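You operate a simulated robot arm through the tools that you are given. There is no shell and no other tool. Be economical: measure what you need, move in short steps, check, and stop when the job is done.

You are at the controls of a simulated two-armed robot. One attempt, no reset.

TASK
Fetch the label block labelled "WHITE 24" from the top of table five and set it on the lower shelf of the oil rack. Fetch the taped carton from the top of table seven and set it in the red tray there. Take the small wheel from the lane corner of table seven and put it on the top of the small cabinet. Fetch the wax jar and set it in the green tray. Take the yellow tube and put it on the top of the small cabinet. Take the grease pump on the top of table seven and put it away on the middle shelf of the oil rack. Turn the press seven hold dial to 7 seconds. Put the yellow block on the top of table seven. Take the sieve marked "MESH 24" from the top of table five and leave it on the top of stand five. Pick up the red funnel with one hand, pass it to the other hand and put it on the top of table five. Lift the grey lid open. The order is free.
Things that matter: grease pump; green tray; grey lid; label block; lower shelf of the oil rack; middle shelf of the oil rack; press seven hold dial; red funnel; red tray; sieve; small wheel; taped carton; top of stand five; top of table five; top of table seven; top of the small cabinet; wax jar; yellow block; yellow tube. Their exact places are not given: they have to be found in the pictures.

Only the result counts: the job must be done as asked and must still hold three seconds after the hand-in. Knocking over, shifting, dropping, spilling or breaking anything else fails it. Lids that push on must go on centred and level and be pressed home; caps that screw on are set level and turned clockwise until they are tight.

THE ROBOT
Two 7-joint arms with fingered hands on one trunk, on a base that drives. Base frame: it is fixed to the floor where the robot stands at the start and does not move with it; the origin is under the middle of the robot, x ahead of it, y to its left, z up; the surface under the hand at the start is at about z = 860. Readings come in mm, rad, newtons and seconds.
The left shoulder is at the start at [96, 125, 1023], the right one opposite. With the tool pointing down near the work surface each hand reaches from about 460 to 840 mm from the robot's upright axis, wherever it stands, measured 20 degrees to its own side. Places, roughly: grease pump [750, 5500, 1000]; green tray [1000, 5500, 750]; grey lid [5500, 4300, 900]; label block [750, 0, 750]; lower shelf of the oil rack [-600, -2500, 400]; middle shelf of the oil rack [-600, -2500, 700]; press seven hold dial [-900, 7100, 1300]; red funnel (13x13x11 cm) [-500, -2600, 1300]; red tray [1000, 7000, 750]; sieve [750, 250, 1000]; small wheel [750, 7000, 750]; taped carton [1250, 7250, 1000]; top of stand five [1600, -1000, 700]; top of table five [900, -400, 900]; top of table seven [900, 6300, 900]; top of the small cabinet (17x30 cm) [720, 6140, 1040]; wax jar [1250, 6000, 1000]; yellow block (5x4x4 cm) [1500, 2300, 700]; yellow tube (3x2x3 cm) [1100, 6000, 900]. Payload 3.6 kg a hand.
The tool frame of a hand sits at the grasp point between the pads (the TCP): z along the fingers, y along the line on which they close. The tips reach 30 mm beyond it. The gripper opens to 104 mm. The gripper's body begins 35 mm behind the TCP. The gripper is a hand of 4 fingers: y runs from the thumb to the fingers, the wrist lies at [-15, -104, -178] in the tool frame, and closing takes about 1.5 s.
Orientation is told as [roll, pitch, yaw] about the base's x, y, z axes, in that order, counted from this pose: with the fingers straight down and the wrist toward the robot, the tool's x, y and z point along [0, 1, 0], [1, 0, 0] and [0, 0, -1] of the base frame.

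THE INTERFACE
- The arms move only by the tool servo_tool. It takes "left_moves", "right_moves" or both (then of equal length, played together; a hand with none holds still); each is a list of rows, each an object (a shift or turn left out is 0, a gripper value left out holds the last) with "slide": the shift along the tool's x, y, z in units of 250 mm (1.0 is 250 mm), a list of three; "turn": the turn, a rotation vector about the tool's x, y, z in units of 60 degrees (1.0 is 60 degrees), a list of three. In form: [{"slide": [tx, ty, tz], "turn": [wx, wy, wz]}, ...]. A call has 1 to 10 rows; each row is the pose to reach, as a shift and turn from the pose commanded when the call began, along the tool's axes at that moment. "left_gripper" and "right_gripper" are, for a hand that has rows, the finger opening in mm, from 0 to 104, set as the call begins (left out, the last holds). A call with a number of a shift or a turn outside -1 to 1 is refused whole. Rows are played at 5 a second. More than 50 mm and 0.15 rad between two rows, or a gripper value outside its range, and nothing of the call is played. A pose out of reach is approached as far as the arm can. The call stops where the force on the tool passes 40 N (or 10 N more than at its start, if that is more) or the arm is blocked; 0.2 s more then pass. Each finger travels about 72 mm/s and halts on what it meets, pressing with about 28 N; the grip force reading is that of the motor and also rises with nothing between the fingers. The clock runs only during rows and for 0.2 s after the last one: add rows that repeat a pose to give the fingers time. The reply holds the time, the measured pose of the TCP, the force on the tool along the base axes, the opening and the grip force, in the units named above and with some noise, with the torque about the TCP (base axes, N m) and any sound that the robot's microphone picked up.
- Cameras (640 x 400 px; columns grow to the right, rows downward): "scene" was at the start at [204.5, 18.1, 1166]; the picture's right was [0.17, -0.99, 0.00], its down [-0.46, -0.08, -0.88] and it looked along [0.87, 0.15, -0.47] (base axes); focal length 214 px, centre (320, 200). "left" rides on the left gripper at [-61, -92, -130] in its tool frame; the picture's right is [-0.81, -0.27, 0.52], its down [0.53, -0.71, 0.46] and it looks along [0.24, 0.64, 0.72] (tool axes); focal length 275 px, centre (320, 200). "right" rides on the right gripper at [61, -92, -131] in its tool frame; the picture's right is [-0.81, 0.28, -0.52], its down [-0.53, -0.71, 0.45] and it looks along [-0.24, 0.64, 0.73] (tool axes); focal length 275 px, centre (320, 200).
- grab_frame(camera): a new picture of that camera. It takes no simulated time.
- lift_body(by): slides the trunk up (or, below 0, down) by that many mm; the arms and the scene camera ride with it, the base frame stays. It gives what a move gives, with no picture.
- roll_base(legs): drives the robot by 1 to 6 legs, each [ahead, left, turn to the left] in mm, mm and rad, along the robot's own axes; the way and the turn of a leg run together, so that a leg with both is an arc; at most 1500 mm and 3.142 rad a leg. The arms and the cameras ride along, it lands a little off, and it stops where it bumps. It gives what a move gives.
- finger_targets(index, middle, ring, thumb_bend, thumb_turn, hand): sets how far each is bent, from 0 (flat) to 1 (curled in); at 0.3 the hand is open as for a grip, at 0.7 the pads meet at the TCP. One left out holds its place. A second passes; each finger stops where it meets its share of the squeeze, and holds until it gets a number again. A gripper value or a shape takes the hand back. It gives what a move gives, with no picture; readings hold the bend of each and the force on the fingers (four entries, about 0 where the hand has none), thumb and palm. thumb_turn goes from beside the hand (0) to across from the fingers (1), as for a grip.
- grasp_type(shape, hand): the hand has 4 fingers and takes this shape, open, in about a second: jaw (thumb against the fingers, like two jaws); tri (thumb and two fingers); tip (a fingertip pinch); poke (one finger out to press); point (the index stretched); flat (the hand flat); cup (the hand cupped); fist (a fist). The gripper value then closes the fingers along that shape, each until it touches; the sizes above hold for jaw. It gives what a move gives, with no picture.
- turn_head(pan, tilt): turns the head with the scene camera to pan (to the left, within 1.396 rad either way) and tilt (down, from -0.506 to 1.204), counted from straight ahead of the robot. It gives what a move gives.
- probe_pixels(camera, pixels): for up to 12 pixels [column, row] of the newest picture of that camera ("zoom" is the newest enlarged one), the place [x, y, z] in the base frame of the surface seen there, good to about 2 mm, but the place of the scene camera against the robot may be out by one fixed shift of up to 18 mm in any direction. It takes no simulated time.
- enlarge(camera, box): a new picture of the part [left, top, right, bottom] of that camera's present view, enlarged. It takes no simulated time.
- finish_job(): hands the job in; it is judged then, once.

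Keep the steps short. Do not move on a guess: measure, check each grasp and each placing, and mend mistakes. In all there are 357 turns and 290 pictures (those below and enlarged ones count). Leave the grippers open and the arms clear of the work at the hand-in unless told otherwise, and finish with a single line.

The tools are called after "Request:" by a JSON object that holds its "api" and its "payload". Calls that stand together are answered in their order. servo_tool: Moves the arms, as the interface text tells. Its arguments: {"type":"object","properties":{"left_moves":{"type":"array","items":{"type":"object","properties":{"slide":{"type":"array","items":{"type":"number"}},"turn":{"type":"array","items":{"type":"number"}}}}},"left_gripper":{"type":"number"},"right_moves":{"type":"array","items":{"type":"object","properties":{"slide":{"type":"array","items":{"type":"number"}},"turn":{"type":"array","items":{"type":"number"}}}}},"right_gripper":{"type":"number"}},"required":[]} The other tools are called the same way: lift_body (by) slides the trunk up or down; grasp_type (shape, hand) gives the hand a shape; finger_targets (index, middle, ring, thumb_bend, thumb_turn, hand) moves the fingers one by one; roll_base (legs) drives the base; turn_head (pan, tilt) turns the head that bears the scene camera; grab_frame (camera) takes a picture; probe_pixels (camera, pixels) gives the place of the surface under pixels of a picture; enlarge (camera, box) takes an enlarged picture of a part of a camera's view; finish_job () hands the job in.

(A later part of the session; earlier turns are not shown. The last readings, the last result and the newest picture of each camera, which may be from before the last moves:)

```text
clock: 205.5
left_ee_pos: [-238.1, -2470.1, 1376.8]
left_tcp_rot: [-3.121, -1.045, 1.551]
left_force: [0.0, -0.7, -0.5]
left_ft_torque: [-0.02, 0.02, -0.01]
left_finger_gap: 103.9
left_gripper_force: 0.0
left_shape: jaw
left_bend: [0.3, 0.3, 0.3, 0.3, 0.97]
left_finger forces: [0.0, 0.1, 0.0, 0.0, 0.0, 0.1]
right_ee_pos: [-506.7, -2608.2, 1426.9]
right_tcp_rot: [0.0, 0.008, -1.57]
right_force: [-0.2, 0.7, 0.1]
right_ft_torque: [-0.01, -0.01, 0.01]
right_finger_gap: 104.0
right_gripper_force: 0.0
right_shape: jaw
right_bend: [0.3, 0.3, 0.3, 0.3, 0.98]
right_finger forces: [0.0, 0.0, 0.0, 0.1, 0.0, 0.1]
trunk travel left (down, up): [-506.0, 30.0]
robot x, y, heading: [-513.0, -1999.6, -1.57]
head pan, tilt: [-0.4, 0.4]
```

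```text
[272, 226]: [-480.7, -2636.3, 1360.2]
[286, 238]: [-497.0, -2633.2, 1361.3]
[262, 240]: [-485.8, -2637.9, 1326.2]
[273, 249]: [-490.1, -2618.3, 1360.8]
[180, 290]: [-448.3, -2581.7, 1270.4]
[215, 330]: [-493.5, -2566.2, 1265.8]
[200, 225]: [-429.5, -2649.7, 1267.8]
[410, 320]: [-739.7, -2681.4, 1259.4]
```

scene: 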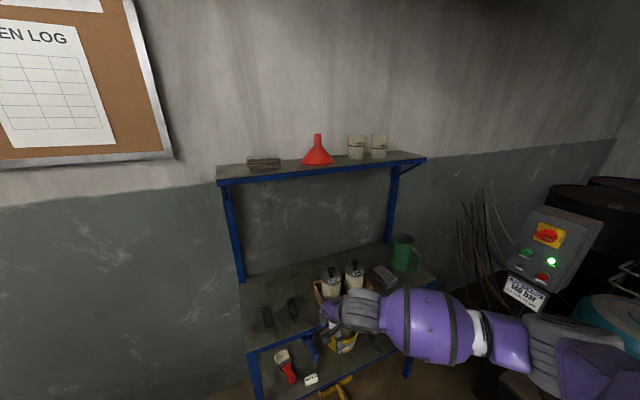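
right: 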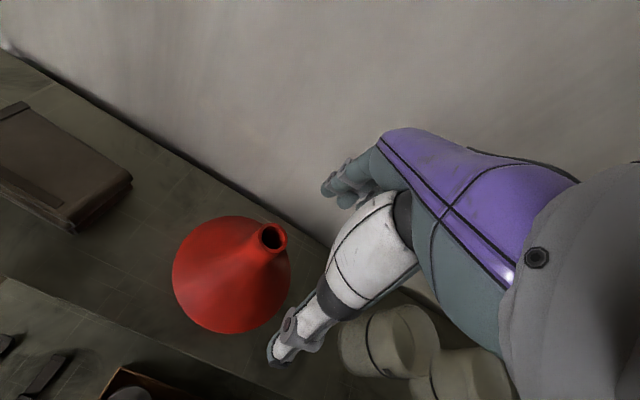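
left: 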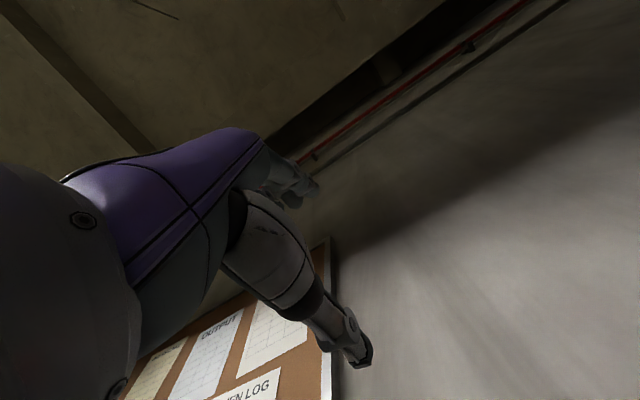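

The funnel's spout is now at about (−490,−2627). Lower onto it.

Request:
{"api": "servo_tool", "payload": {"right_moves": [{"slide": [0.068, 0.075, 0.0]}, {"slide": [0.068, 0.075, 0.15]}, {"slide": [0.068, 0.075, 0.3]}, {"slide": [0.068, 0.075, 0.308]}]}}

Request:
{"api": "grab_frame", "payload": {"camera": "right"}}

```text
clock: 206.5
left_ee_pos: [-236.4, -2470.3, 1375.7]
left_tcp_rot: [-3.12, -1.047, 1.55]
left_force: [0.4, -0.3, 0.5]
left_ft_torque: [-0.02, -0.02, -0.01]
left_finger_gap: 103.9
left_gripper_force: 0.1
left_shape: jaw
left_bend: [0.3, 0.3, 0.3, 0.3, 0.97]
left_finger forces: [0.0, 0.0, 0.0, 0.1, 0.0, 0.1]
right_ee_pos: [-488.6, -2626.6, 1349.4]
right_tcp_rot: [-0.001, 0.007, -1.571]
right_force: [0.6, 0.0, 0.2]
right_ft_torque: [-0.01, 0.02, 0.01]
right_finger_gap: 104.0
right_gripper_force: 0.0
right_shape: jaw
right_bend: [0.3, 0.3, 0.3, 0.3, 0.98]
right_finger forces: [0.0, 0.1, 0.0, 0.1, 0.1, 0.0]
right hand out of reach, approached as far as the arm can: row 1
trunk travel left (down, up): [-506.0, 30.0]
robot x, y, heading: [-514.8, -1999.0, -1.57]
head pan, tilt: [-0.4, 0.4]
```

```text
203 pictures are left
```

right: 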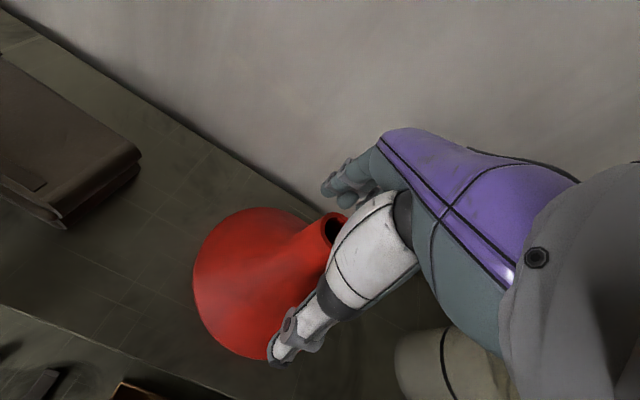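

The spout is between thumb and fingers. Close.

Request:
{"api": "servo_tool", "payload": {"right_moves": [{"slide": [0, 0, 0]}, {"slide": [0, 0, 0]}, {"slide": [0, 0, 0]}, {"slide": [0, 0, 0]}, {"slide": [0, 0, 0]}, {"slide": [0, 0, 0]}, {"slide": [0, 0, 0]}, {"slide": [0, 0, 0]}, {"slide": [0, 0, 0]}], "right_gripper": 5}}

Request:
{"api": "grab_frame", "payload": {"camera": "right"}}

```text
clock: 208.5
left_ee_pos: [-237.4, -2469.8, 1377.0]
left_tcp_rot: [-3.119, -1.045, 1.551]
left_force: [0.3, 0.1, -0.3]
left_ft_torque: [-0.01, 0.0, 0.02]
left_finger_gap: 103.7
left_gripper_force: 0.1
left_shape: jaw
left_bend: [0.3, 0.3, 0.3, 0.3, 0.97]
left_finger forces: [0.0, 0.1, 0.0, 0.0, 0.0, 0.0]
right_ee_pos: [-490.0, -2626.4, 1350.3]
right_tcp_rot: [0.0, 0.007, -1.571]
right_force: [1.0, 0.2, 3.9]
right_ft_torque: [-0.2, 0.08, 0.04]
right_finger_gap: 19.7
right_gripper_force: 28.0
right_shape: jaw
right_bend: [0.73, 0.62, 0.66, 0.75, 1.0]
right_finger forces: [14.5, 11.4, 0.0, 0.0, 22.8, 0.0]
trunk travel left (down, up): [-506.0, 30.0]
robot x, y, heading: [-514.4, -1999.5, -1.564]
head pan, tilt: [-0.4, 0.4]
```

```text
202 pictures are left
```

right: 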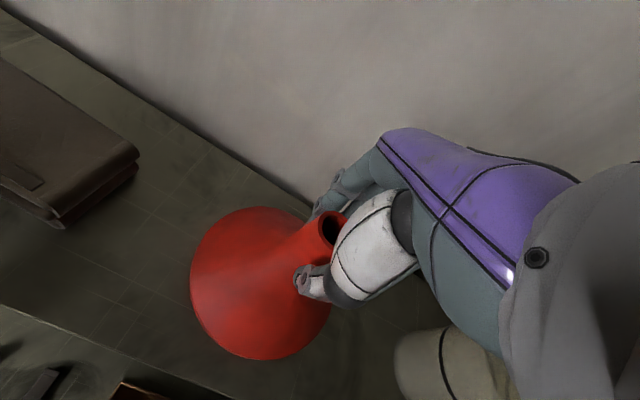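

Gripped (gap 19.7). Probe the shelf's front edge to choose how far to slide the funnel forward.

Request:
{"api": "probe_pixels", "payload": {"camera": "right", "pixels": [[60, 325], [70, 332], [100, 350], [130, 360], [150, 372], [40, 318], [50, 330]]}}

```text
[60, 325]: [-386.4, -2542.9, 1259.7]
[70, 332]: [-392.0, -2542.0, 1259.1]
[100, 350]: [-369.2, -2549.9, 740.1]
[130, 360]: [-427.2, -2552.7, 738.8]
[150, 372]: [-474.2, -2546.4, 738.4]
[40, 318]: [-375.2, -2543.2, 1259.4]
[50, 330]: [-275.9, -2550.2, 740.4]
```

Shelf edge is y≈−2540. Plan: slide the funnel forward so the rim overhangs about 40 mm, then the right hand pinches the rim palm-up and lifts, and the left hand takes the spout. Slide it now.

Request:
{"api": "servo_tool", "payload": {"right_moves": [{"slide": [0, -0.06, -0.004]}, {"slide": [0, -0.12, -0.004]}, {"slide": [0, -0.18, -0.004]}, {"slide": [0, -0.25, -0.004]}, {"slide": [0, -0.25, -0.004]}]}}

Request:
{"api": "grab_frame", "payload": {"camera": "right"}}

```text
clock: 209.7
left_ee_pos: [-236.8, -2470.0, 1376.4]
left_tcp_rot: [-3.121, -1.045, 1.552]
left_force: [0.5, -0.4, 0.5]
left_ft_torque: [0.04, 0.05, -0.01]
left_finger_gap: 103.9
left_gripper_force: 0.2
left_shape: jaw
left_bend: [0.3, 0.3, 0.3, 0.3, 0.97]
left_finger forces: [0.1, 0.1, 0.0, 0.0, 0.0, 0.0]
right_ee_pos: [-490.1, -2563.9, 1349.6]
right_tcp_rot: [0.001, 0.009, -1.572]
right_force: [-0.8, -0.2, 3.2]
right_ft_torque: [-0.2, 0.09, 0.01]
right_finger_gap: 19.8
right_gripper_force: 28.0
right_shape: jaw
right_bend: [0.73, 0.62, 0.66, 0.75, 1.0]
right_finger forces: [14.5, 11.5, 0.1, 0.1, 22.4, 0.0]
trunk travel left (down, up): [-506.0, 30.0]
robot x, y, heading: [-514.0, -2002.4, -1.57]
head pan, tilt: [-0.4, 0.4]
```

```text
201 pictures are left
```

right: 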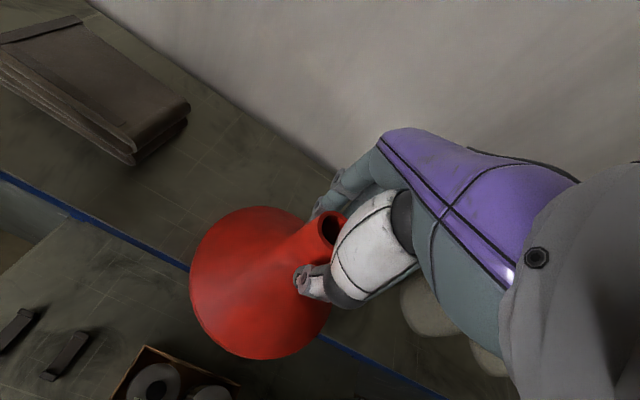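

The rim now overhangs about 38 mm and the right hand keeps hold. Bring the left hand to a staging point low in front, pitched up along the cone slope.

Request:
{"api": "servo_tool", "payload": {"left_moves": [{"slide": [0, -0.08, -0.1], "turn": [-0.045, 0, 0]}, {"slide": [0, -0.161, -0.2], "turn": [-0.09, 0, 0]}, {"slide": [0, -0.242, -0.3], "turn": [-0.134, 0, 0]}, {"slide": [0, -0.323, -0.4], "turn": [-0.178, 0, 0]}, {"slide": [0, -0.403, -0.5], "turn": [-0.222, 0, 0]}, {"slide": [0, -0.484, -0.602], "turn": [-0.267, 0, 0]}, {"slide": [0, -0.484, -0.602], "turn": [-0.267, 0, 0]}]}}

Request:
{"api": "servo_tool", "payload": {"left_moves": [{"slide": [-0.16, 0, 0]}, {"slide": [-0.33, 0, 0]}, {"slide": [-0.5, 0, 0]}, {"slide": [-0.66, 0, 0]}, {"slide": [-0.83, 0, 0]}, {"slide": [-1, 0, 0]}, {"slide": [-1, 0, 0]}]}}

Request:
{"api": "grab_frame", "payload": {"camera": "left"}}

```text
clock: 211.3
left_ee_pos: [-239.1, -2398.3, 1196.1]
left_tcp_rot: [-3.128, -0.768, 1.559]
left_force: [0.0, -0.1, 0.9]
left_ft_torque: [0.0, 0.02, 0.01]
left_finger_gap: 104.0
left_gripper_force: 0.0
left_shape: jaw
left_bend: [0.3, 0.3, 0.3, 0.3, 0.97]
left_finger forces: [0.1, 0.1, 0.0, 0.0, 0.1, 0.1]
right_ee_pos: [-490.2, -2564.0, 1349.8]
right_tcp_rot: [0.0, 0.011, -1.57]
right_force: [-0.4, -0.1, 4.0]
right_ft_torque: [-0.17, 0.07, 0.03]
right_finger_gap: 19.7
right_gripper_force: 27.7
right_shape: jaw
right_bend: [0.73, 0.62, 0.66, 0.75, 1.0]
right_finger forces: [14.4, 11.2, 0.0, 0.1, 22.7, 0.0]
trunk travel left (down, up): [-506.0, 30.0]
robot x, y, heading: [-514.6, -1999.1, -1.566]
head pan, tilt: [-0.4, 0.4]
```

```text
clock: 212.9
left_ee_pos: [-471.4, -2401.1, 1180.2]
left_tcp_rot: [2.969, -0.751, 1.695]
left_force: [0.8, 0.1, -0.1]
left_ft_torque: [0.02, 0.0, 0.0]
left_finger_gap: 103.6
left_gripper_force: 0.1
left_shape: jaw
left_bend: [0.3, 0.3, 0.3, 0.3, 0.98]
left_finger forces: [0.0, 0.0, 0.0, 0.0, 0.1, 0.1]
right_ee_pos: [-491.0, -2563.3, 1351.1]
right_tcp_rot: [0.0, 0.007, -1.571]
right_force: [-0.3, 0.2, 2.4]
right_ft_torque: [-0.16, 0.08, -0.02]
right_finger_gap: 19.6
right_gripper_force: 27.7
right_shape: jaw
right_bend: [0.73, 0.62, 0.66, 0.75, 1.0]
right_finger forces: [15.1, 9.7, 0.0, 0.0, 22.4, 0.0]
trunk travel left (down, up): [-506.0, 30.0]
robot x, y, heading: [-515.3, -2000.7, -1.57]
head pan, tilt: [-0.4, 0.4]
stopped in row 7 (left hand): the arm was blocked; the commanded pose is now the measured one
```

```text
200 pictures are left
```

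left: 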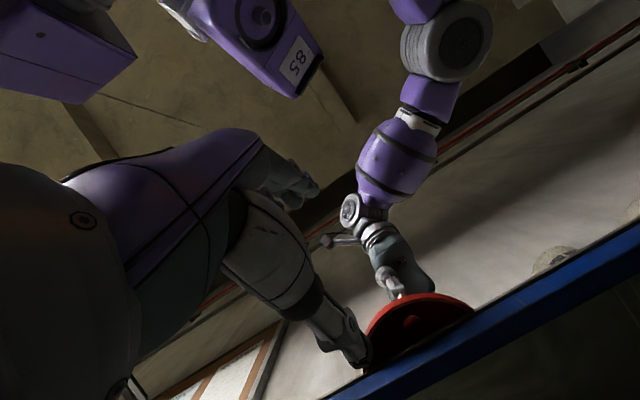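

The left arm nears a joint limit this far right. I'll slide the funnel left a bit with the right hand; first check the folder's edge on the shelf.

Request:
{"api": "probe_pixels", "payload": {"camera": "right", "pixels": [[186, 125], [130, 155], [190, 105], [320, 345], [150, 245]]}}

```text
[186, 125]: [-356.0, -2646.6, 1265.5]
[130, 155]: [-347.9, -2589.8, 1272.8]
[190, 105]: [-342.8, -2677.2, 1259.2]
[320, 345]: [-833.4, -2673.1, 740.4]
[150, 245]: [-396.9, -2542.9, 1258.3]
```

Room to slide 45 mm left. Left hand steps back left first, then the right drags the funnel.

Request:
{"api": "servo_tool", "payload": {"left_moves": [{"slide": [0.1, 0, 0]}, {"slide": [0.2, 0, 0]}, {"slide": [0.3, 0, 0]}, {"slide": [0.3, 0, 0]}], "right_moves": [{"slide": [0.05, 0, -0.004]}, {"slide": [0.1, 0, -0.004]}, {"slide": [0.15, 0, -0.004]}, {"slide": [0.18, 0, -0.004]}]}}

Request:
{"api": "grab_frame", "payload": {"camera": "left"}}

```text
clock: 213.9
left_ee_pos: [-398.1, -2399.8, 1190.5]
left_tcp_rot: [2.973, -0.75, 1.691]
left_force: [0.3, 0.5, 0.2]
left_ft_torque: [-0.02, 0.01, 0.0]
left_finger_gap: 104.2
left_gripper_force: 0.1
left_shape: jaw
left_bend: [0.3, 0.3, 0.3, 0.3, 0.98]
left_finger forces: [0.1, 0.0, 0.0, 0.0, 0.0, 0.0]
right_ee_pos: [-445.4, -2563.3, 1351.8]
right_tcp_rot: [0.004, 0.008, -1.572]
right_force: [0.2, 0.0, 1.1]
right_ft_torque: [-0.06, 0.03, -0.04]
right_finger_gap: 19.6
right_gripper_force: 27.8
right_shape: jaw
right_bend: [0.73, 0.63, 0.66, 0.75, 1.0]
right_finger forces: [16.3, 8.6, 0.0, 0.0, 22.9, 0.0]
trunk travel left (down, up): [-506.0, 30.0]
robot x, y, heading: [-512.9, -2000.1, -1.569]
head pan, tilt: [-0.4, 0.4]
```

```text
199 pictures are left
```

left: 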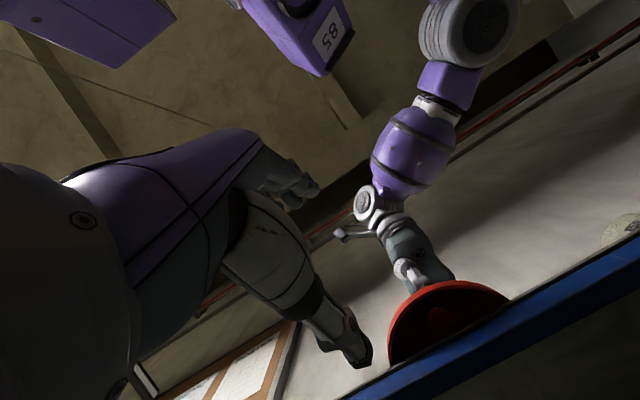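

Now shape the left fingers: fingers half open, thumb nearly closed, so the thumb can pass between the rim and shelf edge.

Request:
{"api": "finger_targets", "payload": {"hand": "left", "index": 0.45, "middle": 0.45, "ring": 0.45, "thumb_bend": 0.6}}

Request:
{"api": "servo_tool", "payload": {"left_moves": [{"slide": [-0.073, -0.035, 0.0]}, {"slide": [-0.147, -0.07, 0.0]}, {"slide": [-0.147, -0.07, 0.15]}, {"slide": [-0.147, -0.07, 0.3]}, {"slide": [-0.147, -0.07, 0.36]}, {"slide": [-0.147, -0.07, 0.36]}]}}

Request:
{"api": "grab_frame", "payload": {"camera": "left"}}

```text
clock: 214.9
left_ee_pos: [-398.7, -2399.8, 1191.4]
left_tcp_rot: [2.973, -0.75, 1.691]
left_force: [0.0, -0.2, -0.2]
left_ft_torque: [0.02, -0.02, 0.01]
left_finger_gap: 46.4
left_gripper_force: 0.1
left_shape: fingers
left_bend: [0.45, 0.45, 0.45, 0.6, 0.98]
left_finger forces: [0.1, 0.0, 0.0, 0.0, 0.1, 0.0]
right_ee_pos: [-444.0, -2564.5, 1351.1]
right_tcp_rot: [-0.001, 0.009, -1.571]
right_force: [0.4, -0.4, 0.3]
right_ft_torque: [-0.09, 0.03, -0.05]
right_finger_gap: 19.8
right_gripper_force: 27.6
right_shape: jaw
right_bend: [0.73, 0.63, 0.66, 0.75, 1.0]
right_finger forces: [16.4, 8.5, 0.0, 0.0, 22.9, 0.1]
trunk travel left (down, up): [-506.0, 30.0]
robot x, y, heading: [-515.2, -1999.5, -1.569]
head pan, tilt: [-0.4, 0.4]
```

```text
clock: 216.3
left_ee_pos: [-440.0, -2474.7, 1238.8]
left_tcp_rot: [2.973, -0.751, 1.692]
left_force: [-0.3, -0.2, -0.2]
left_ft_torque: [0.02, -0.03, 0.03]
left_finger_gap: 46.2
left_gripper_force: 0.1
left_shape: fingers
left_bend: [0.45, 0.45, 0.45, 0.6, 0.98]
left_finger forces: [0.1, 0.0, 0.0, 0.0, 0.0, 0.0]
right_ee_pos: [-445.2, -2562.8, 1352.2]
right_tcp_rot: [0.001, 0.009, -1.571]
right_force: [-0.4, 0.2, 1.5]
right_ft_torque: [-0.09, 0.02, 0.03]
right_finger_gap: 19.6
right_gripper_force: 27.9
right_shape: jaw
right_bend: [0.73, 0.63, 0.66, 0.75, 1.0]
right_finger forces: [16.2, 9.1, 0.0, 0.1, 23.1, 0.0]
trunk travel left (down, up): [-506.0, 30.0]
robot x, y, heading: [-513.3, -2002.8, -1.574]
head pan, tilt: [-0.4, 0.4]
```

```text
198 pictures are left
```

left: 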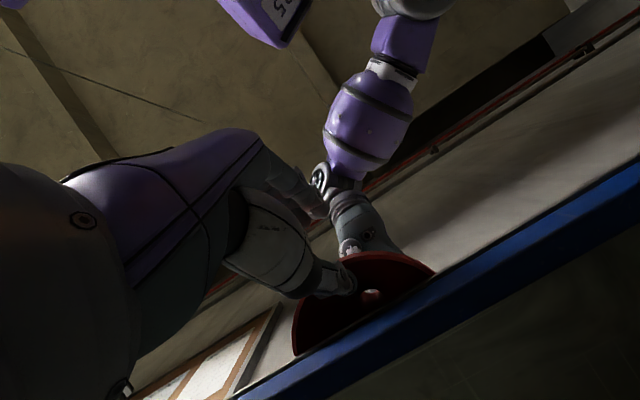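

Request:
{"api": "enlarge", "payload": {"camera": "left", "box": [230, 140, 450, 400]}}

Request:
{"api": "probe_pixels", "payload": {"camera": "left", "pixels": [[355, 285], [435, 270], [295, 350], [370, 295], [345, 253], [400, 258], [310, 365], [350, 345]]}}

```text
1.54 times, centred on (340, 270) of left
```

zoom: 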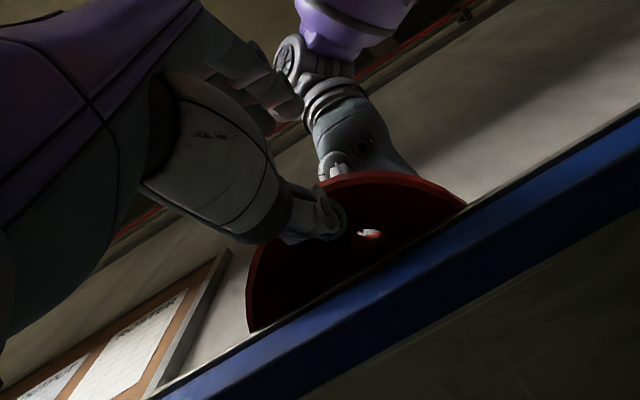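

```text
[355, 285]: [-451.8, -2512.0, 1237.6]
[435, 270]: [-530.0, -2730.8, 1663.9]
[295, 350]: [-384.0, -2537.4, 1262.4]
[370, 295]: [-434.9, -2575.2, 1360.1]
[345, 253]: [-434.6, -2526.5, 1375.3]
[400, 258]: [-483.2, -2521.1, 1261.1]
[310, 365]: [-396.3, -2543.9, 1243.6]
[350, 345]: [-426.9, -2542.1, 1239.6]
```

The thumb sits below the rim as planned. Tighten it slightly for clearance to the shelf, then slide in along the slope.

Request:
{"api": "finger_targets", "payload": {"hand": "left", "thumb_bend": 0.63}}

Request:
{"api": "servo_tool", "payload": {"left_moves": [{"slide": [0, 0, 0.06]}, {"slide": [0, 0, 0.12]}, {"slide": [0, 0, 0.18]}, {"slide": [0, 0, 0.22]}, {"slide": [0, 0, 0.22]}]}}

Request:
{"api": "enlarge", "payload": {"camera": "left", "box": [230, 140, 450, 400]}}

```text
clock: 217.3
left_ee_pos: [-441.0, -2474.7, 1237.7]
left_tcp_rot: [2.973, -0.751, 1.694]
left_force: [0.3, 0.0, 0.2]
left_ft_torque: [0.0, 0.0, 0.0]
left_finger_gap: 42.4
left_gripper_force: 0.1
left_shape: fingers
left_bend: [0.45, 0.45, 0.45, 0.63, 0.98]
left_finger forces: [0.0, 0.1, 0.1, 0.2, 0.1, 0.0]
right_ee_pos: [-444.4, -2563.5, 1351.4]
right_tcp_rot: [0.001, 0.008, -1.571]
right_force: [0.7, 0.0, 1.6]
right_ft_torque: [-0.08, 0.03, -0.03]
right_finger_gap: 20.0
right_gripper_force: 28.1
right_shape: jaw
right_bend: [0.73, 0.63, 0.66, 0.75, 1.0]
right_finger forces: [16.2, 8.9, 0.0, 0.0, 23.0, 0.1]
trunk travel left (down, up): [-506.0, 30.0]
robot x, y, heading: [-512.0, -2000.8, -1.571]
head pan, tilt: [-0.4, 0.4]
```

```text
clock: 218.5
left_ee_pos: [-446.0, -2512.9, 1277.9]
left_tcp_rot: [2.97, -0.75, 1.694]
left_force: [0.0, -0.4, -0.6]
left_ft_torque: [0.02, 0.02, 0.03]
left_finger_gap: 42.7
left_gripper_force: 0.1
left_shape: fingers
left_bend: [0.45, 0.45, 0.45, 0.63, 0.98]
left_finger forces: [0.0, 0.0, 0.0, 0.0, 0.1, 0.1]
right_ee_pos: [-445.3, -2562.8, 1351.4]
right_tcp_rot: [0.001, 0.009, -1.571]
right_force: [-0.1, 0.9, 1.1]
right_ft_torque: [-0.06, 0.0, 0.04]
right_finger_gap: 19.5
right_gripper_force: 28.1
right_shape: jaw
right_bend: [0.73, 0.63, 0.66, 0.75, 1.0]
right_finger forces: [16.2, 9.1, 0.0, 0.1, 23.1, 0.0]
trunk travel left (down, up): [-506.0, 30.0]
robot x, y, heading: [-513.4, -1996.9, -1.566]
head pan, tilt: [-0.4, 0.4]
```

```text
1.54 times, centred on (340, 270) of left
```

zoom: 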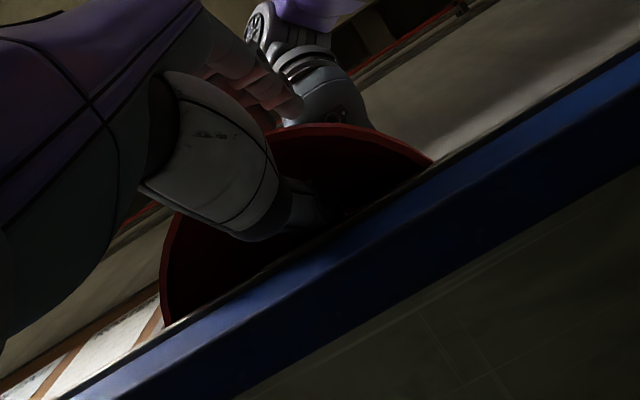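

Thumb is inside the mouth, fingers outside, no contact forces. Close the left fingers on the wall.

Request:
{"api": "finger_targets", "payload": {"hand": "left", "index": 0.8, "middle": 0.8, "ring": 0.8, "thumb_bend": 0.78}}

Request:
{"api": "enlarge", "payload": {"camera": "left", "box": [230, 140, 450, 400]}}

```text
clock: 219.5
left_ee_pos: [-445.1, -2511.9, 1279.3]
left_tcp_rot: [2.971, -0.746, 1.693]
left_force: [3.9, 5.6, 8.7]
left_ft_torque: [-0.03, -0.26, 0.34]
left_finger_gap: 0.6
left_gripper_force: 20.3
left_shape: fingers
left_bend: [0.78, 0.77, 0.79, 0.69, 0.97]
left_finger forces: [7.1, 10.0, 7.9, 0.0, 15.0, 0.0]
right_ee_pos: [-444.7, -2562.5, 1351.0]
right_tcp_rot: [0.0, 0.007, -1.572]
right_force: [-4.0, -3.8, -2.9]
right_ft_torque: [-0.41, 0.22, 0.0]
right_finger_gap: 19.6
right_gripper_force: 28.1
right_shape: jaw
right_bend: [0.73, 0.63, 0.66, 0.75, 1.0]
right_finger forces: [15.8, 16.0, 0.1, 0.0, 22.1, 0.1]
trunk travel left (down, up): [-506.0, 30.0]
robot x, y, heading: [-512.5, -2002.7, -1.571]
head pan, tilt: [-0.4, 0.4]
```

```text
1.54 times, centred on (340, 270) of left
```

zoom: 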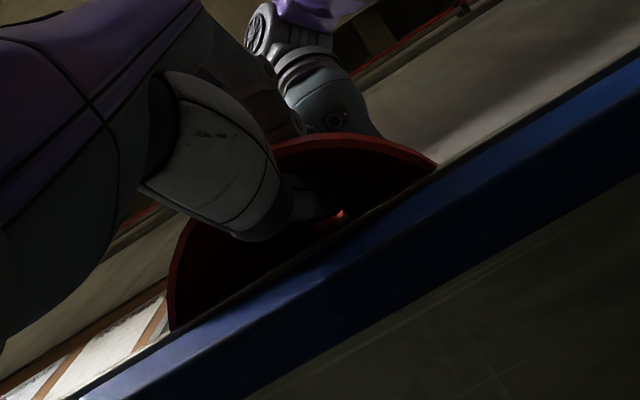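

The left fingers hold the wall (7–10 N each, thumb 15 N). Open the right hand a little, so the left holds alone.

Request:
{"api": "servo_tool", "payload": {"right_moves": [{"slide": [0, 0, 0]}, {"slide": [0, 0, 0]}, {"slide": [0, 0, 0]}, {"slide": [0, 0, 0]}, {"slide": [0, 0, 0]}], "right_gripper": 70}}

Request:
{"api": "grab_frame", "payload": {"camera": "right"}}

```text
clock: 220.7
left_ee_pos: [-446.1, -2512.6, 1277.6]
left_tcp_rot: [2.969, -0.749, 1.692]
left_force: [0.0, 0.9, 2.2]
left_ft_torque: [-0.08, -0.19, -0.01]
left_finger_gap: 1.2
left_gripper_force: 16.7
left_shape: fingers
left_bend: [0.79, 0.79, 0.8, 0.68, 0.97]
left_finger forces: [9.7, 6.4, 1.2, 0.0, 14.9, 0.1]
right_ee_pos: [-444.9, -2563.3, 1351.5]
right_tcp_rot: [0.001, 0.005, -1.571]
right_force: [-0.8, -0.1, 0.7]
right_ft_torque: [0.0, 0.05, 0.03]
right_finger_gap: 69.3
right_gripper_force: 0.0
right_shape: jaw
right_bend: [0.28, 0.38, 0.35, 0.6, 1.0]
right_finger forces: [0.0, 0.0, 0.0, 0.0, 0.1, 0.0]
trunk travel left (down, up): [-506.0, 30.0]
robot x, y, heading: [-510.9, -2003.9, -1.566]
head pan, tilt: [-0.4, 0.4]
```

```text
194 pictures are left
```

right: 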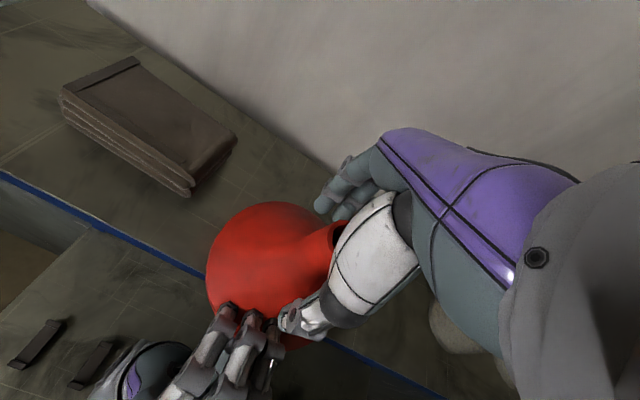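

Left holds alone. Raise the finger targets for a firmer squeeze, then lift both hands together 50 mm.

Request:
{"api": "finger_targets", "payload": {"hand": "left", "index": 0.95, "middle": 0.95, "ring": 0.95, "thumb_bend": 0.85}}

Request:
{"api": "servo_tool", "payload": {"left_moves": [{"slide": [0.005, 0.027, 0.029]}, {"slide": [0.01, 0.055, 0.058]}, {"slide": [0.015, 0.082, 0.087]}, {"slide": [0.02, 0.109, 0.116]}, {"slide": [0.025, 0.136, 0.144]}, {"slide": [0.025, 0.136, 0.144]}], "right_moves": [{"slide": [0, 0, -0.04]}, {"slide": [0, 0, -0.08]}, {"slide": [0, 0, -0.12]}, {"slide": [0, 0, -0.16]}, {"slide": [0, 0, -0.2]}, {"slide": [0, 0, -0.2]}]}}

Request:
{"api": "grab_frame", "payload": {"camera": "right"}}

```text
clock: 221.7
left_ee_pos: [-444.0, -2512.8, 1279.4]
left_tcp_rot: [2.97, -0.752, 1.695]
left_force: [-1.2, -3.2, -0.2]
left_ft_torque: [0.28, -0.12, -0.04]
left_finger_gap: 31.9
left_gripper_force: 15.5
left_shape: fingers
left_bend: [0.95, 0.95, 0.95, 0.78, 0.94]
left_finger forces: [14.5, 0.0, 0.0, 0.0, 17.3, 0.0]
right_ee_pos: [-442.7, -2562.8, 1351.0]
right_tcp_rot: [-0.001, 0.009, -1.572]
right_force: [2.2, 3.6, 0.0]
right_ft_torque: [-0.04, 0.03, -0.06]
right_finger_gap: 70.7
right_gripper_force: 0.1
right_shape: jaw
right_bend: [0.28, 0.38, 0.35, 0.59, 0.99]
right_finger forces: [0.0, 0.0, 0.0, 0.0, 3.2, 0.0]
trunk travel left (down, up): [-506.0, 30.0]
robot x, y, heading: [-513.8, -2001.9, -1.569]
head pan, tilt: [-0.4, 0.4]
```

```text
clock: 223.1
left_ee_pos: [-444.7, -2513.5, 1328.0]
left_tcp_rot: [2.97, -0.752, 1.693]
left_force: [-2.5, -2.5, -2.4]
left_ft_torque: [0.29, -0.13, 0.02]
left_finger_gap: 32.0
left_gripper_force: 15.7
left_shape: fingers
left_bend: [0.95, 0.95, 0.95, 0.78, 0.94]
left_finger forces: [13.8, 0.1, 0.1, 0.0, 16.7, 0.0]
right_ee_pos: [-445.9, -2563.5, 1400.6]
right_tcp_rot: [0.0, 0.009, -1.572]
right_force: [2.2, 3.7, 1.6]
right_ft_torque: [0.0, 0.06, -0.12]
right_finger_gap: 70.6
right_gripper_force: 0.1
right_shape: jaw
right_bend: [0.28, 0.38, 0.35, 0.59, 0.99]
right_finger forces: [0.1, 0.0, 0.1, 0.1, 3.2, 0.1]
trunk travel left (down, up): [-506.0, 30.0]
robot x, y, heading: [-513.3, -2000.6, -1.568]
head pan, tilt: [-0.4, 0.4]
```

```text
193 pictures are left
```

right: 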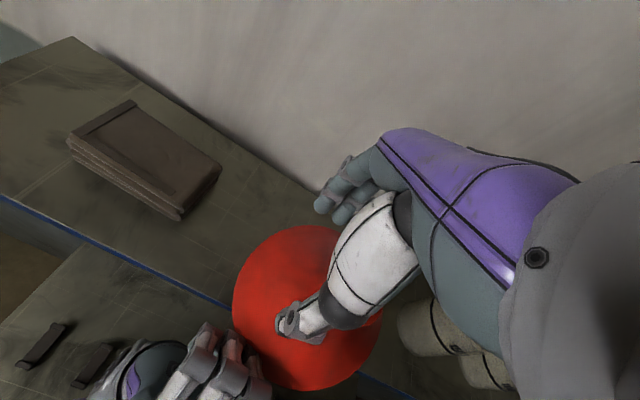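

The squeeze shifted the grip. Check from the scene camera.

Request:
{"api": "turn_head", "payload": {"pan": 0.1, "tilt": 0.25}}

Request:
{"api": "enlarge", "payload": {"camera": "scene", "box": [220, 100, 420, 260]}}

Request:
{"api": "enlarge", "payload": {"camera": "left", "box": [230, 100, 470, 350]}}

```text
clock: 224.0
left_ee_pos: [-446.5, -2513.1, 1328.3]
left_tcp_rot: [2.971, -0.751, 1.694]
left_force: [-2.4, -3.1, -3.0]
left_ft_torque: [0.28, -0.16, -0.04]
left_finger_gap: 32.1
left_gripper_force: 15.1
left_shape: fingers
left_bend: [0.95, 0.95, 0.95, 0.78, 0.94]
left_finger forces: [13.7, 0.0, 0.0, 0.1, 16.6, 0.0]
right_ee_pos: [-445.2, -2564.4, 1401.1]
right_tcp_rot: [0.0, 0.009, -1.57]
right_force: [1.8, 3.4, 1.4]
right_ft_torque: [0.04, 0.05, -0.05]
right_finger_gap: 70.5
right_gripper_force: 0.1
right_shape: jaw
right_bend: [0.28, 0.38, 0.35, 0.59, 0.99]
right_finger forces: [0.1, 0.0, 0.0, 0.0, 3.2, 0.0]
trunk travel left (down, up): [-506.0, 30.0]
robot x, y, heading: [-510.5, -2003.8, -1.574]
head pan, tilt: [0.099, 0.25]
```

```text
2.50 times, centred on (320, 180) of scene
```

zoom: 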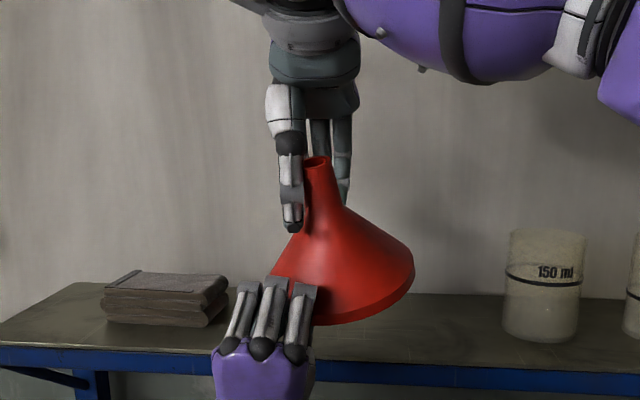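

```text
1.60 times, centred on (350, 225) of left
```

zoom: 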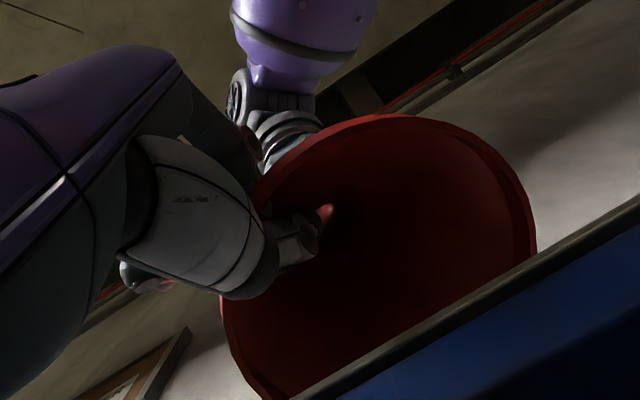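

The left hand now holds the funnel alone in the air, slightly tilted. Shift the right hand 6 mm back, 10 mm to −x, then close on the spout.

Request:
{"api": "servo_tool", "payload": {"right_moves": [{"slide": [0, -0.032, 0]}, {"slide": [-0.04, -0.032, 0]}, {"slide": [-0.044, -0.016, 0.02]}, {"slide": [-0.044, -0.016, 0.02]}]}}

Request:
{"api": "enlarge", "payload": {"camera": "scene", "box": [260, 120, 400, 240]}}

Request:
{"api": "grab_frame", "payload": {"camera": "right"}}

```text
clock: 225.0
left_ee_pos: [-445.2, -2512.9, 1327.3]
left_tcp_rot: [2.971, -0.752, 1.693]
left_force: [-2.9, -3.1, -2.3]
left_ft_torque: [0.33, -0.27, 0.08]
left_finger_gap: 32.9
left_gripper_force: 14.2
left_shape: fingers
left_bend: [0.95, 0.95, 0.95, 0.78, 0.94]
left_finger forces: [13.0, 0.0, 0.0, 0.0, 15.8, 0.0]
right_ee_pos: [-456.1, -2560.1, 1395.8]
right_tcp_rot: [0.0, 0.009, -1.568]
right_force: [2.4, 2.7, 2.2]
right_ft_torque: [0.08, 0.04, -0.13]
right_finger_gap: 70.8
right_gripper_force: 0.1
right_shape: jaw
right_bend: [0.28, 0.38, 0.35, 0.6, 0.99]
right_finger forces: [0.1, 0.1, 0.1, 0.0, 3.9, 0.0]
trunk travel left (down, up): [-506.0, 30.0]
robot x, y, heading: [-512.0, -2003.4, -1.568]
head pan, tilt: [0.099, 0.25]
```

```text
3.33 times, centred on (330, 180) of scene
```

zoom: 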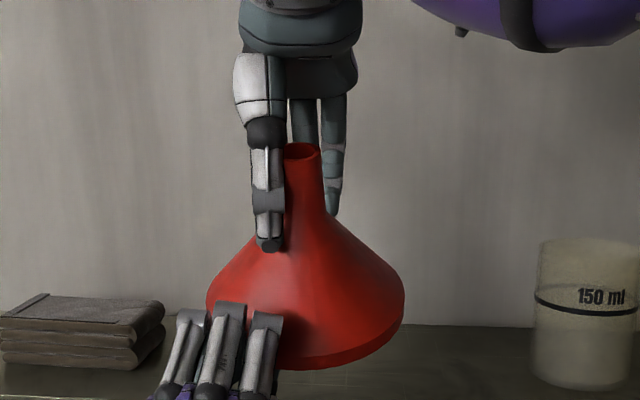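

```text
189 pictures are left
```

right: 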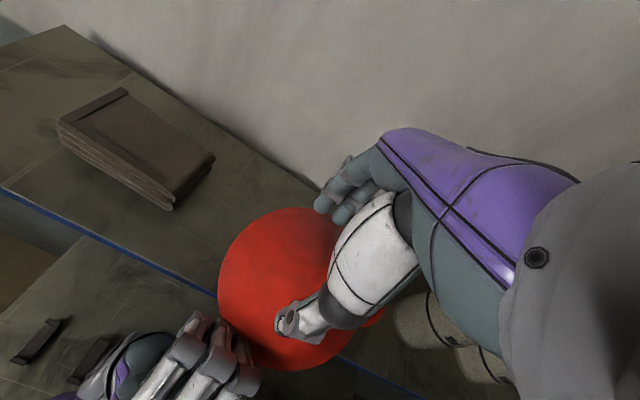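

Request:
{"api": "enlarge", "payload": {"camera": "scene", "box": [290, 140, 350, 200]}}

Request:
{"api": "probe_pixels", "payload": {"camera": "zoom", "pixels": [[300, 65], [315, 100], [325, 150], [260, 100], [270, 200], [345, 60], [360, 190], [200, 330]]}}

```text
6.67 times, centred on (320, 170) of scene
```

zoom: 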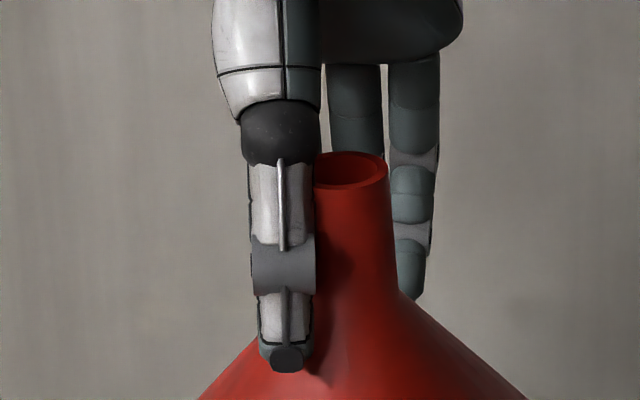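

```text
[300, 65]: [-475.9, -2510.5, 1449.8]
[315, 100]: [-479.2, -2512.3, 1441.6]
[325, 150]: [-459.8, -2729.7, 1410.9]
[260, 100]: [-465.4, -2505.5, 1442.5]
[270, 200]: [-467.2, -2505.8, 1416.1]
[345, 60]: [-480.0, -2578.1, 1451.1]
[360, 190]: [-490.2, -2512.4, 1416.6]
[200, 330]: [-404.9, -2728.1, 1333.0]
```

The spout stands beside the right thumb, about 30 mm nearer the robot. Raise the right hand, re-centre over the spout.

Request:
{"api": "servo_tool", "payload": {"right_moves": [{"slide": [0.02, 0, -0.12]}, {"slide": [0.02, 0, -0.24]}, {"slide": [0.02, 0, -0.36]}, {"slide": [-0.04, -0.06, -0.36]}, {"slide": [-0.088, -0.12, -0.36]}, {"slide": [-0.088, -0.12, -0.36]}], "right_gripper": 104}}

Request:
{"api": "grab_frame", "payload": {"camera": "right"}}

```text
clock: 226.4
left_ee_pos: [-446.1, -2513.4, 1327.7]
left_tcp_rot: [2.971, -0.75, 1.693]
left_force: [0.0, 0.1, -0.4]
left_ft_torque: [-0.04, -0.02, 0.01]
left_finger_gap: 32.2
left_gripper_force: 16.2
left_shape: fingers
left_bend: [0.96, 0.95, 0.95, 0.8, 0.94]
left_finger forces: [14.1, 1.1, 0.0, 0.0, 16.7, 0.0]
right_ee_pos: [-471.4, -2541.1, 1487.4]
right_tcp_rot: [-0.001, 0.011, -1.568]
right_force: [0.2, 0.6, -0.1]
right_ft_torque: [0.0, -0.02, -0.03]
right_finger_gap: 103.7
right_gripper_force: 0.1
right_shape: jaw
right_bend: [0.3, 0.3, 0.3, 0.3, 0.97]
right_finger forces: [0.1, 0.0, 0.0, 0.0, 0.1, 0.1]
right hand out of reach, approached as far as the arm can: row 3, 4, 5, 6
trunk travel left (down, up): [-506.0, 30.0]
robot x, y, heading: [-510.8, -2001.9, -1.569]
head pan, tilt: [0.099, 0.25]
```

```text
187 pictures are left
```

right: 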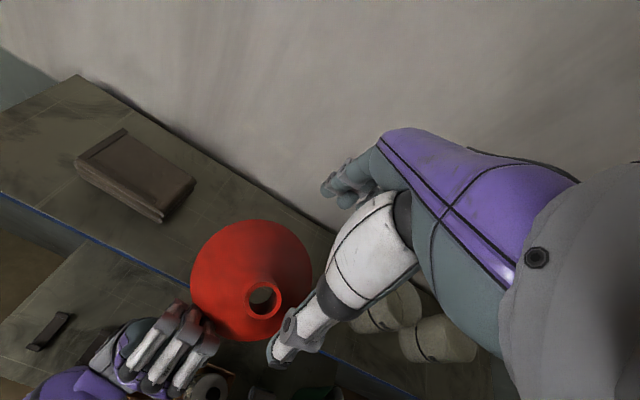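

Left holds it alone, steady. Probe the spout's top ring.

Request:
{"api": "probe_pixels", "payload": {"camera": "right", "pixels": [[249, 298], [279, 297], [266, 283], [262, 314], [240, 290], [235, 240], [300, 260]]}}

```text
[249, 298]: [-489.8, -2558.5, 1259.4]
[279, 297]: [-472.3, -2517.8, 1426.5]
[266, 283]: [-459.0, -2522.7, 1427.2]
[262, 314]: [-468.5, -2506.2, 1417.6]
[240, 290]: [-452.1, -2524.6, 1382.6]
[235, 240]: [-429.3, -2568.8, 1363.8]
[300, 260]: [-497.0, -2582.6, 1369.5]
```

Request:
{"api": "enlarge", "payload": {"camera": "scene", "box": [250, 120, 390, 240]}}

Request:
{"api": "probe_pixels", "payload": {"camera": "zoom", "pixels": [[300, 165], [303, 200], [305, 230], [300, 280], [370, 260], [400, 280], [395, 310], [340, 350], [240, 250], [215, 290]]}}

```text
3.33 times, centred on (320, 180) of scene
```

zoom: 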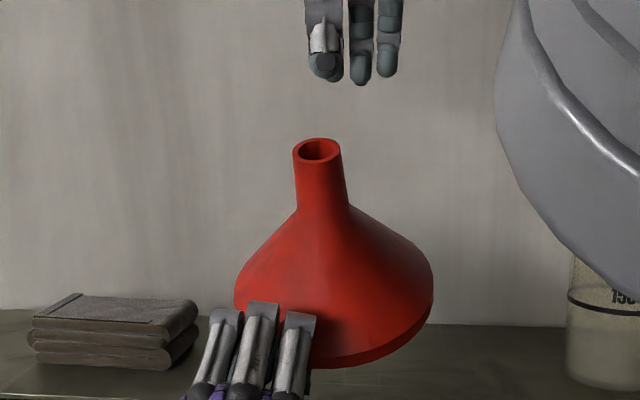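

```text
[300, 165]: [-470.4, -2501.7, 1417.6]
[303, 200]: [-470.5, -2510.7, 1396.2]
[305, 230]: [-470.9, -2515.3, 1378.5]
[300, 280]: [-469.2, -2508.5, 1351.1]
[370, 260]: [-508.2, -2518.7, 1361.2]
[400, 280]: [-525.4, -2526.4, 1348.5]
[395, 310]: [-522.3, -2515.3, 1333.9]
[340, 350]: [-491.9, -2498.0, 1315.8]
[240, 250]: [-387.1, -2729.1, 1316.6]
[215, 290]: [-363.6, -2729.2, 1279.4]
```

The funnel leans about 20° toward the robot. Pitch the left hand to set it upright.

Request:
{"api": "servo_tool", "payload": {"left_moves": [{"turn": [0.08, 0, 0]}, {"turn": [0.17, 0, 0]}, {"turn": [0.25, 0, 0]}, {"turn": [0.34, 0, 0]}, {"turn": [0.34, 0, 0]}]}}

Request:
{"api": "enlarge", "payload": {"camera": "scene", "box": [250, 120, 390, 240]}}

Request:
{"api": "grab_frame", "payload": {"camera": "right"}}

```text
clock: 227.6
left_ee_pos: [-445.2, -2513.5, 1326.5]
left_tcp_rot: [2.865, -1.099, 1.826]
left_force: [-0.5, 0.9, -1.2]
left_ft_torque: [0.04, -0.01, 0.0]
left_finger_gap: 32.3
left_gripper_force: 15.9
left_shape: fingers
left_bend: [0.96, 0.95, 0.95, 0.8, 0.95]
left_finger forces: [13.9, 1.3, 0.1, 0.1, 16.7, 0.0]
right_ee_pos: [-469.7, -2540.8, 1487.2]
right_tcp_rot: [0.0, 0.013, -1.569]
right_force: [0.1, -0.1, 0.4]
right_ft_torque: [0.02, 0.0, 0.0]
right_finger_gap: 104.0
right_gripper_force: 0.0
right_shape: jaw
right_bend: [0.3, 0.3, 0.3, 0.3, 0.97]
right_finger forces: [0.1, 0.1, 0.0, 0.0, 0.0, 0.0]
trunk travel left (down, up): [-506.0, 30.0]
robot x, y, heading: [-516.2, -2001.6, -1.57]
head pan, tilt: [0.099, 0.25]
```

```text
3.33 times, centred on (320, 180) of scene
```

zoom: 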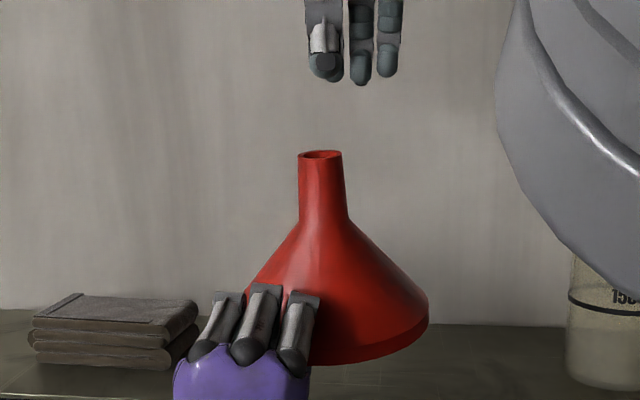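

```text
184 pictures are left
```

right: 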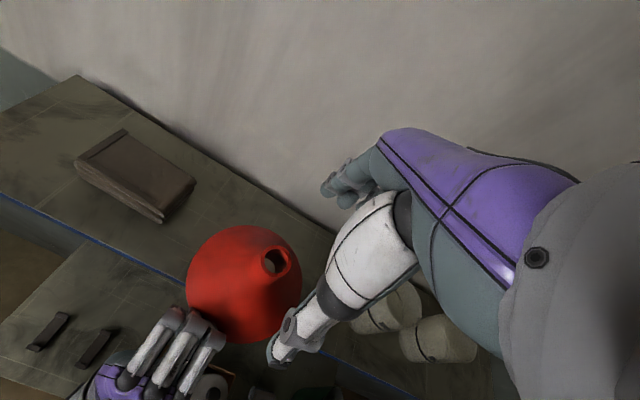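

Upright now. Probe the spout ring for the right hand.

Request:
{"api": "probe_pixels", "payload": {"camera": "right", "pixels": [[263, 262], [289, 260], [278, 249], [272, 276], [287, 253], [255, 255]]}}

```text
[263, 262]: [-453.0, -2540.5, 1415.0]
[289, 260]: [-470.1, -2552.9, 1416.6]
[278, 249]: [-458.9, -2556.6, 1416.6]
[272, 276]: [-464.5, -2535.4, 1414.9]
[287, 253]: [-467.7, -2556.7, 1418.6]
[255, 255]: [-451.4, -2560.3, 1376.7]
```

Request:
{"api": "servo_tool", "payload": {"right_moves": [{"slide": [0.03, 0.022, 0.0]}, {"slide": [0.03, 0.022, 0.12]}, {"slide": [0.03, 0.022, 0.24]}, {"slide": [0.03, 0.022, 0.325]}, {"slide": [0.03, 0.022, 0.325]}]}}

Request:
{"api": "enlarge", "payload": {"camera": "scene", "box": [250, 120, 390, 240]}}

Request:
{"api": "grab_frame", "payload": {"camera": "right"}}

```text
clock: 228.8
left_ee_pos: [-445.1, -2512.9, 1327.4]
left_tcp_rot: [2.865, -1.101, 1.824]
left_force: [-0.4, -1.0, -0.5]
left_ft_torque: [0.02, -0.02, -0.02]
left_finger_gap: 32.2
left_gripper_force: 16.0
left_shape: fingers
left_bend: [0.96, 0.95, 0.95, 0.8, 0.95]
left_finger forces: [13.9, 1.3, 0.0, 0.0, 16.8, 0.0]
right_ee_pos: [-441.9, -2561.4, 1444.0]
right_tcp_rot: [0.0, 0.01, -1.571]
right_force: [-0.4, 0.5, -0.1]
right_ft_torque: [-0.01, 0.03, 0.02]
right_finger_gap: 103.9
right_gripper_force: 0.0
right_shape: jaw
right_bend: [0.3, 0.3, 0.3, 0.3, 0.98]
right_finger forces: [0.1, 0.0, 0.1, 0.0, 0.0, 0.0]
right hand out of reach, approached as far as the arm can: row 1, 2, 3, 4, 5
trunk travel left (down, up): [-506.0, 30.0]
robot x, y, heading: [-511.8, -2003.7, -1.568]
head pan, tilt: [0.099, 0.25]
```

```text
3.33 times, centred on (320, 180) of scene
```

zoom: 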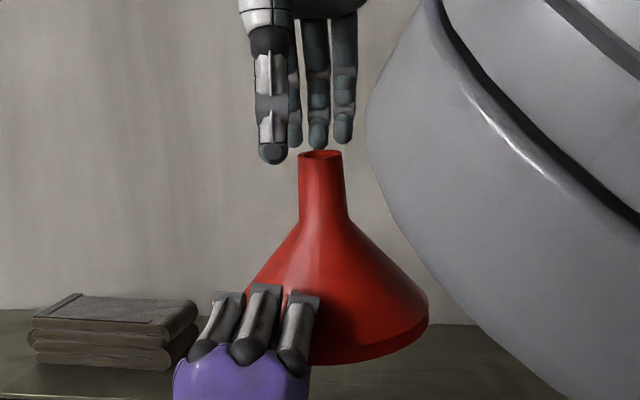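

```text
182 pictures are left
```

right: 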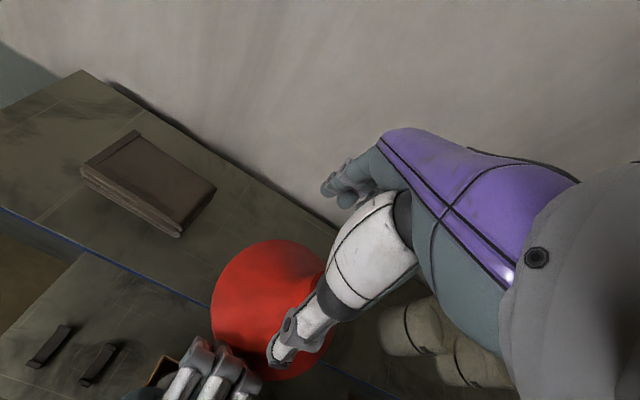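

Request:
{"api": "servo_tool", "payload": {"right_moves": [{"slide": [-0.04, -0.03, 0]}, {"slide": [-0.08, -0.06, 0]}, {"slide": [-0.08, -0.06, 0.08]}, {"slide": [-0.08, -0.06, 0.16]}, {"slide": [-0.08, -0.06, 0.16]}]}}

Request:
{"api": "enlarge", "payload": {"camera": "scene", "box": [250, 120, 390, 240]}}

```text
clock: 230.0
left_ee_pos: [-446.2, -2514.1, 1327.8]
left_tcp_rot: [2.866, -1.099, 1.824]
left_force: [-0.1, 0.1, 0.4]
left_ft_torque: [-0.01, 0.0, 0.02]
left_finger_gap: 32.4
left_gripper_force: 16.1
left_shape: fingers
left_bend: [0.96, 0.95, 0.95, 0.8, 0.95]
left_finger forces: [14.0, 1.3, 0.0, 0.0, 16.8, 0.0]
right_ee_pos: [-460.7, -2544.4, 1403.9]
right_tcp_rot: [0.003, 0.01, -1.573]
right_force: [-0.5, 0.7, -0.1]
right_ft_torque: [0.0, -0.01, 0.01]
right_finger_gap: 103.8
right_gripper_force: 0.1
right_shape: jaw
right_bend: [0.3, 0.3, 0.3, 0.3, 0.98]
right_finger forces: [0.0, 0.1, 0.0, 0.0, 0.1, 0.1]
right hand out of reach, approached as far as the arm can: row 1, 2
trunk travel left (down, up): [-506.0, 30.0]
robot x, y, heading: [-510.8, -1999.7, -1.571]
head pan, tilt: [0.099, 0.25]
```

```text
3.33 times, centred on (320, 180) of scene
```

zoom: 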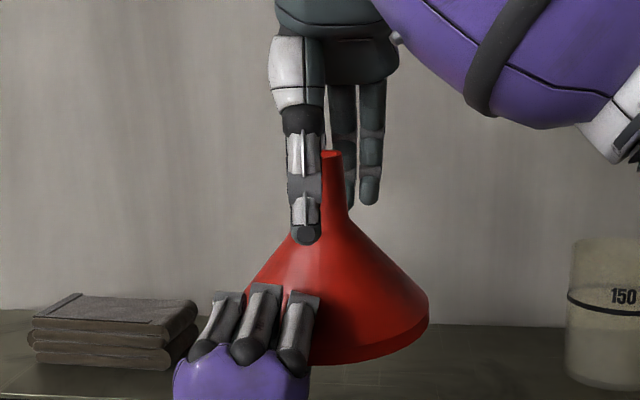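

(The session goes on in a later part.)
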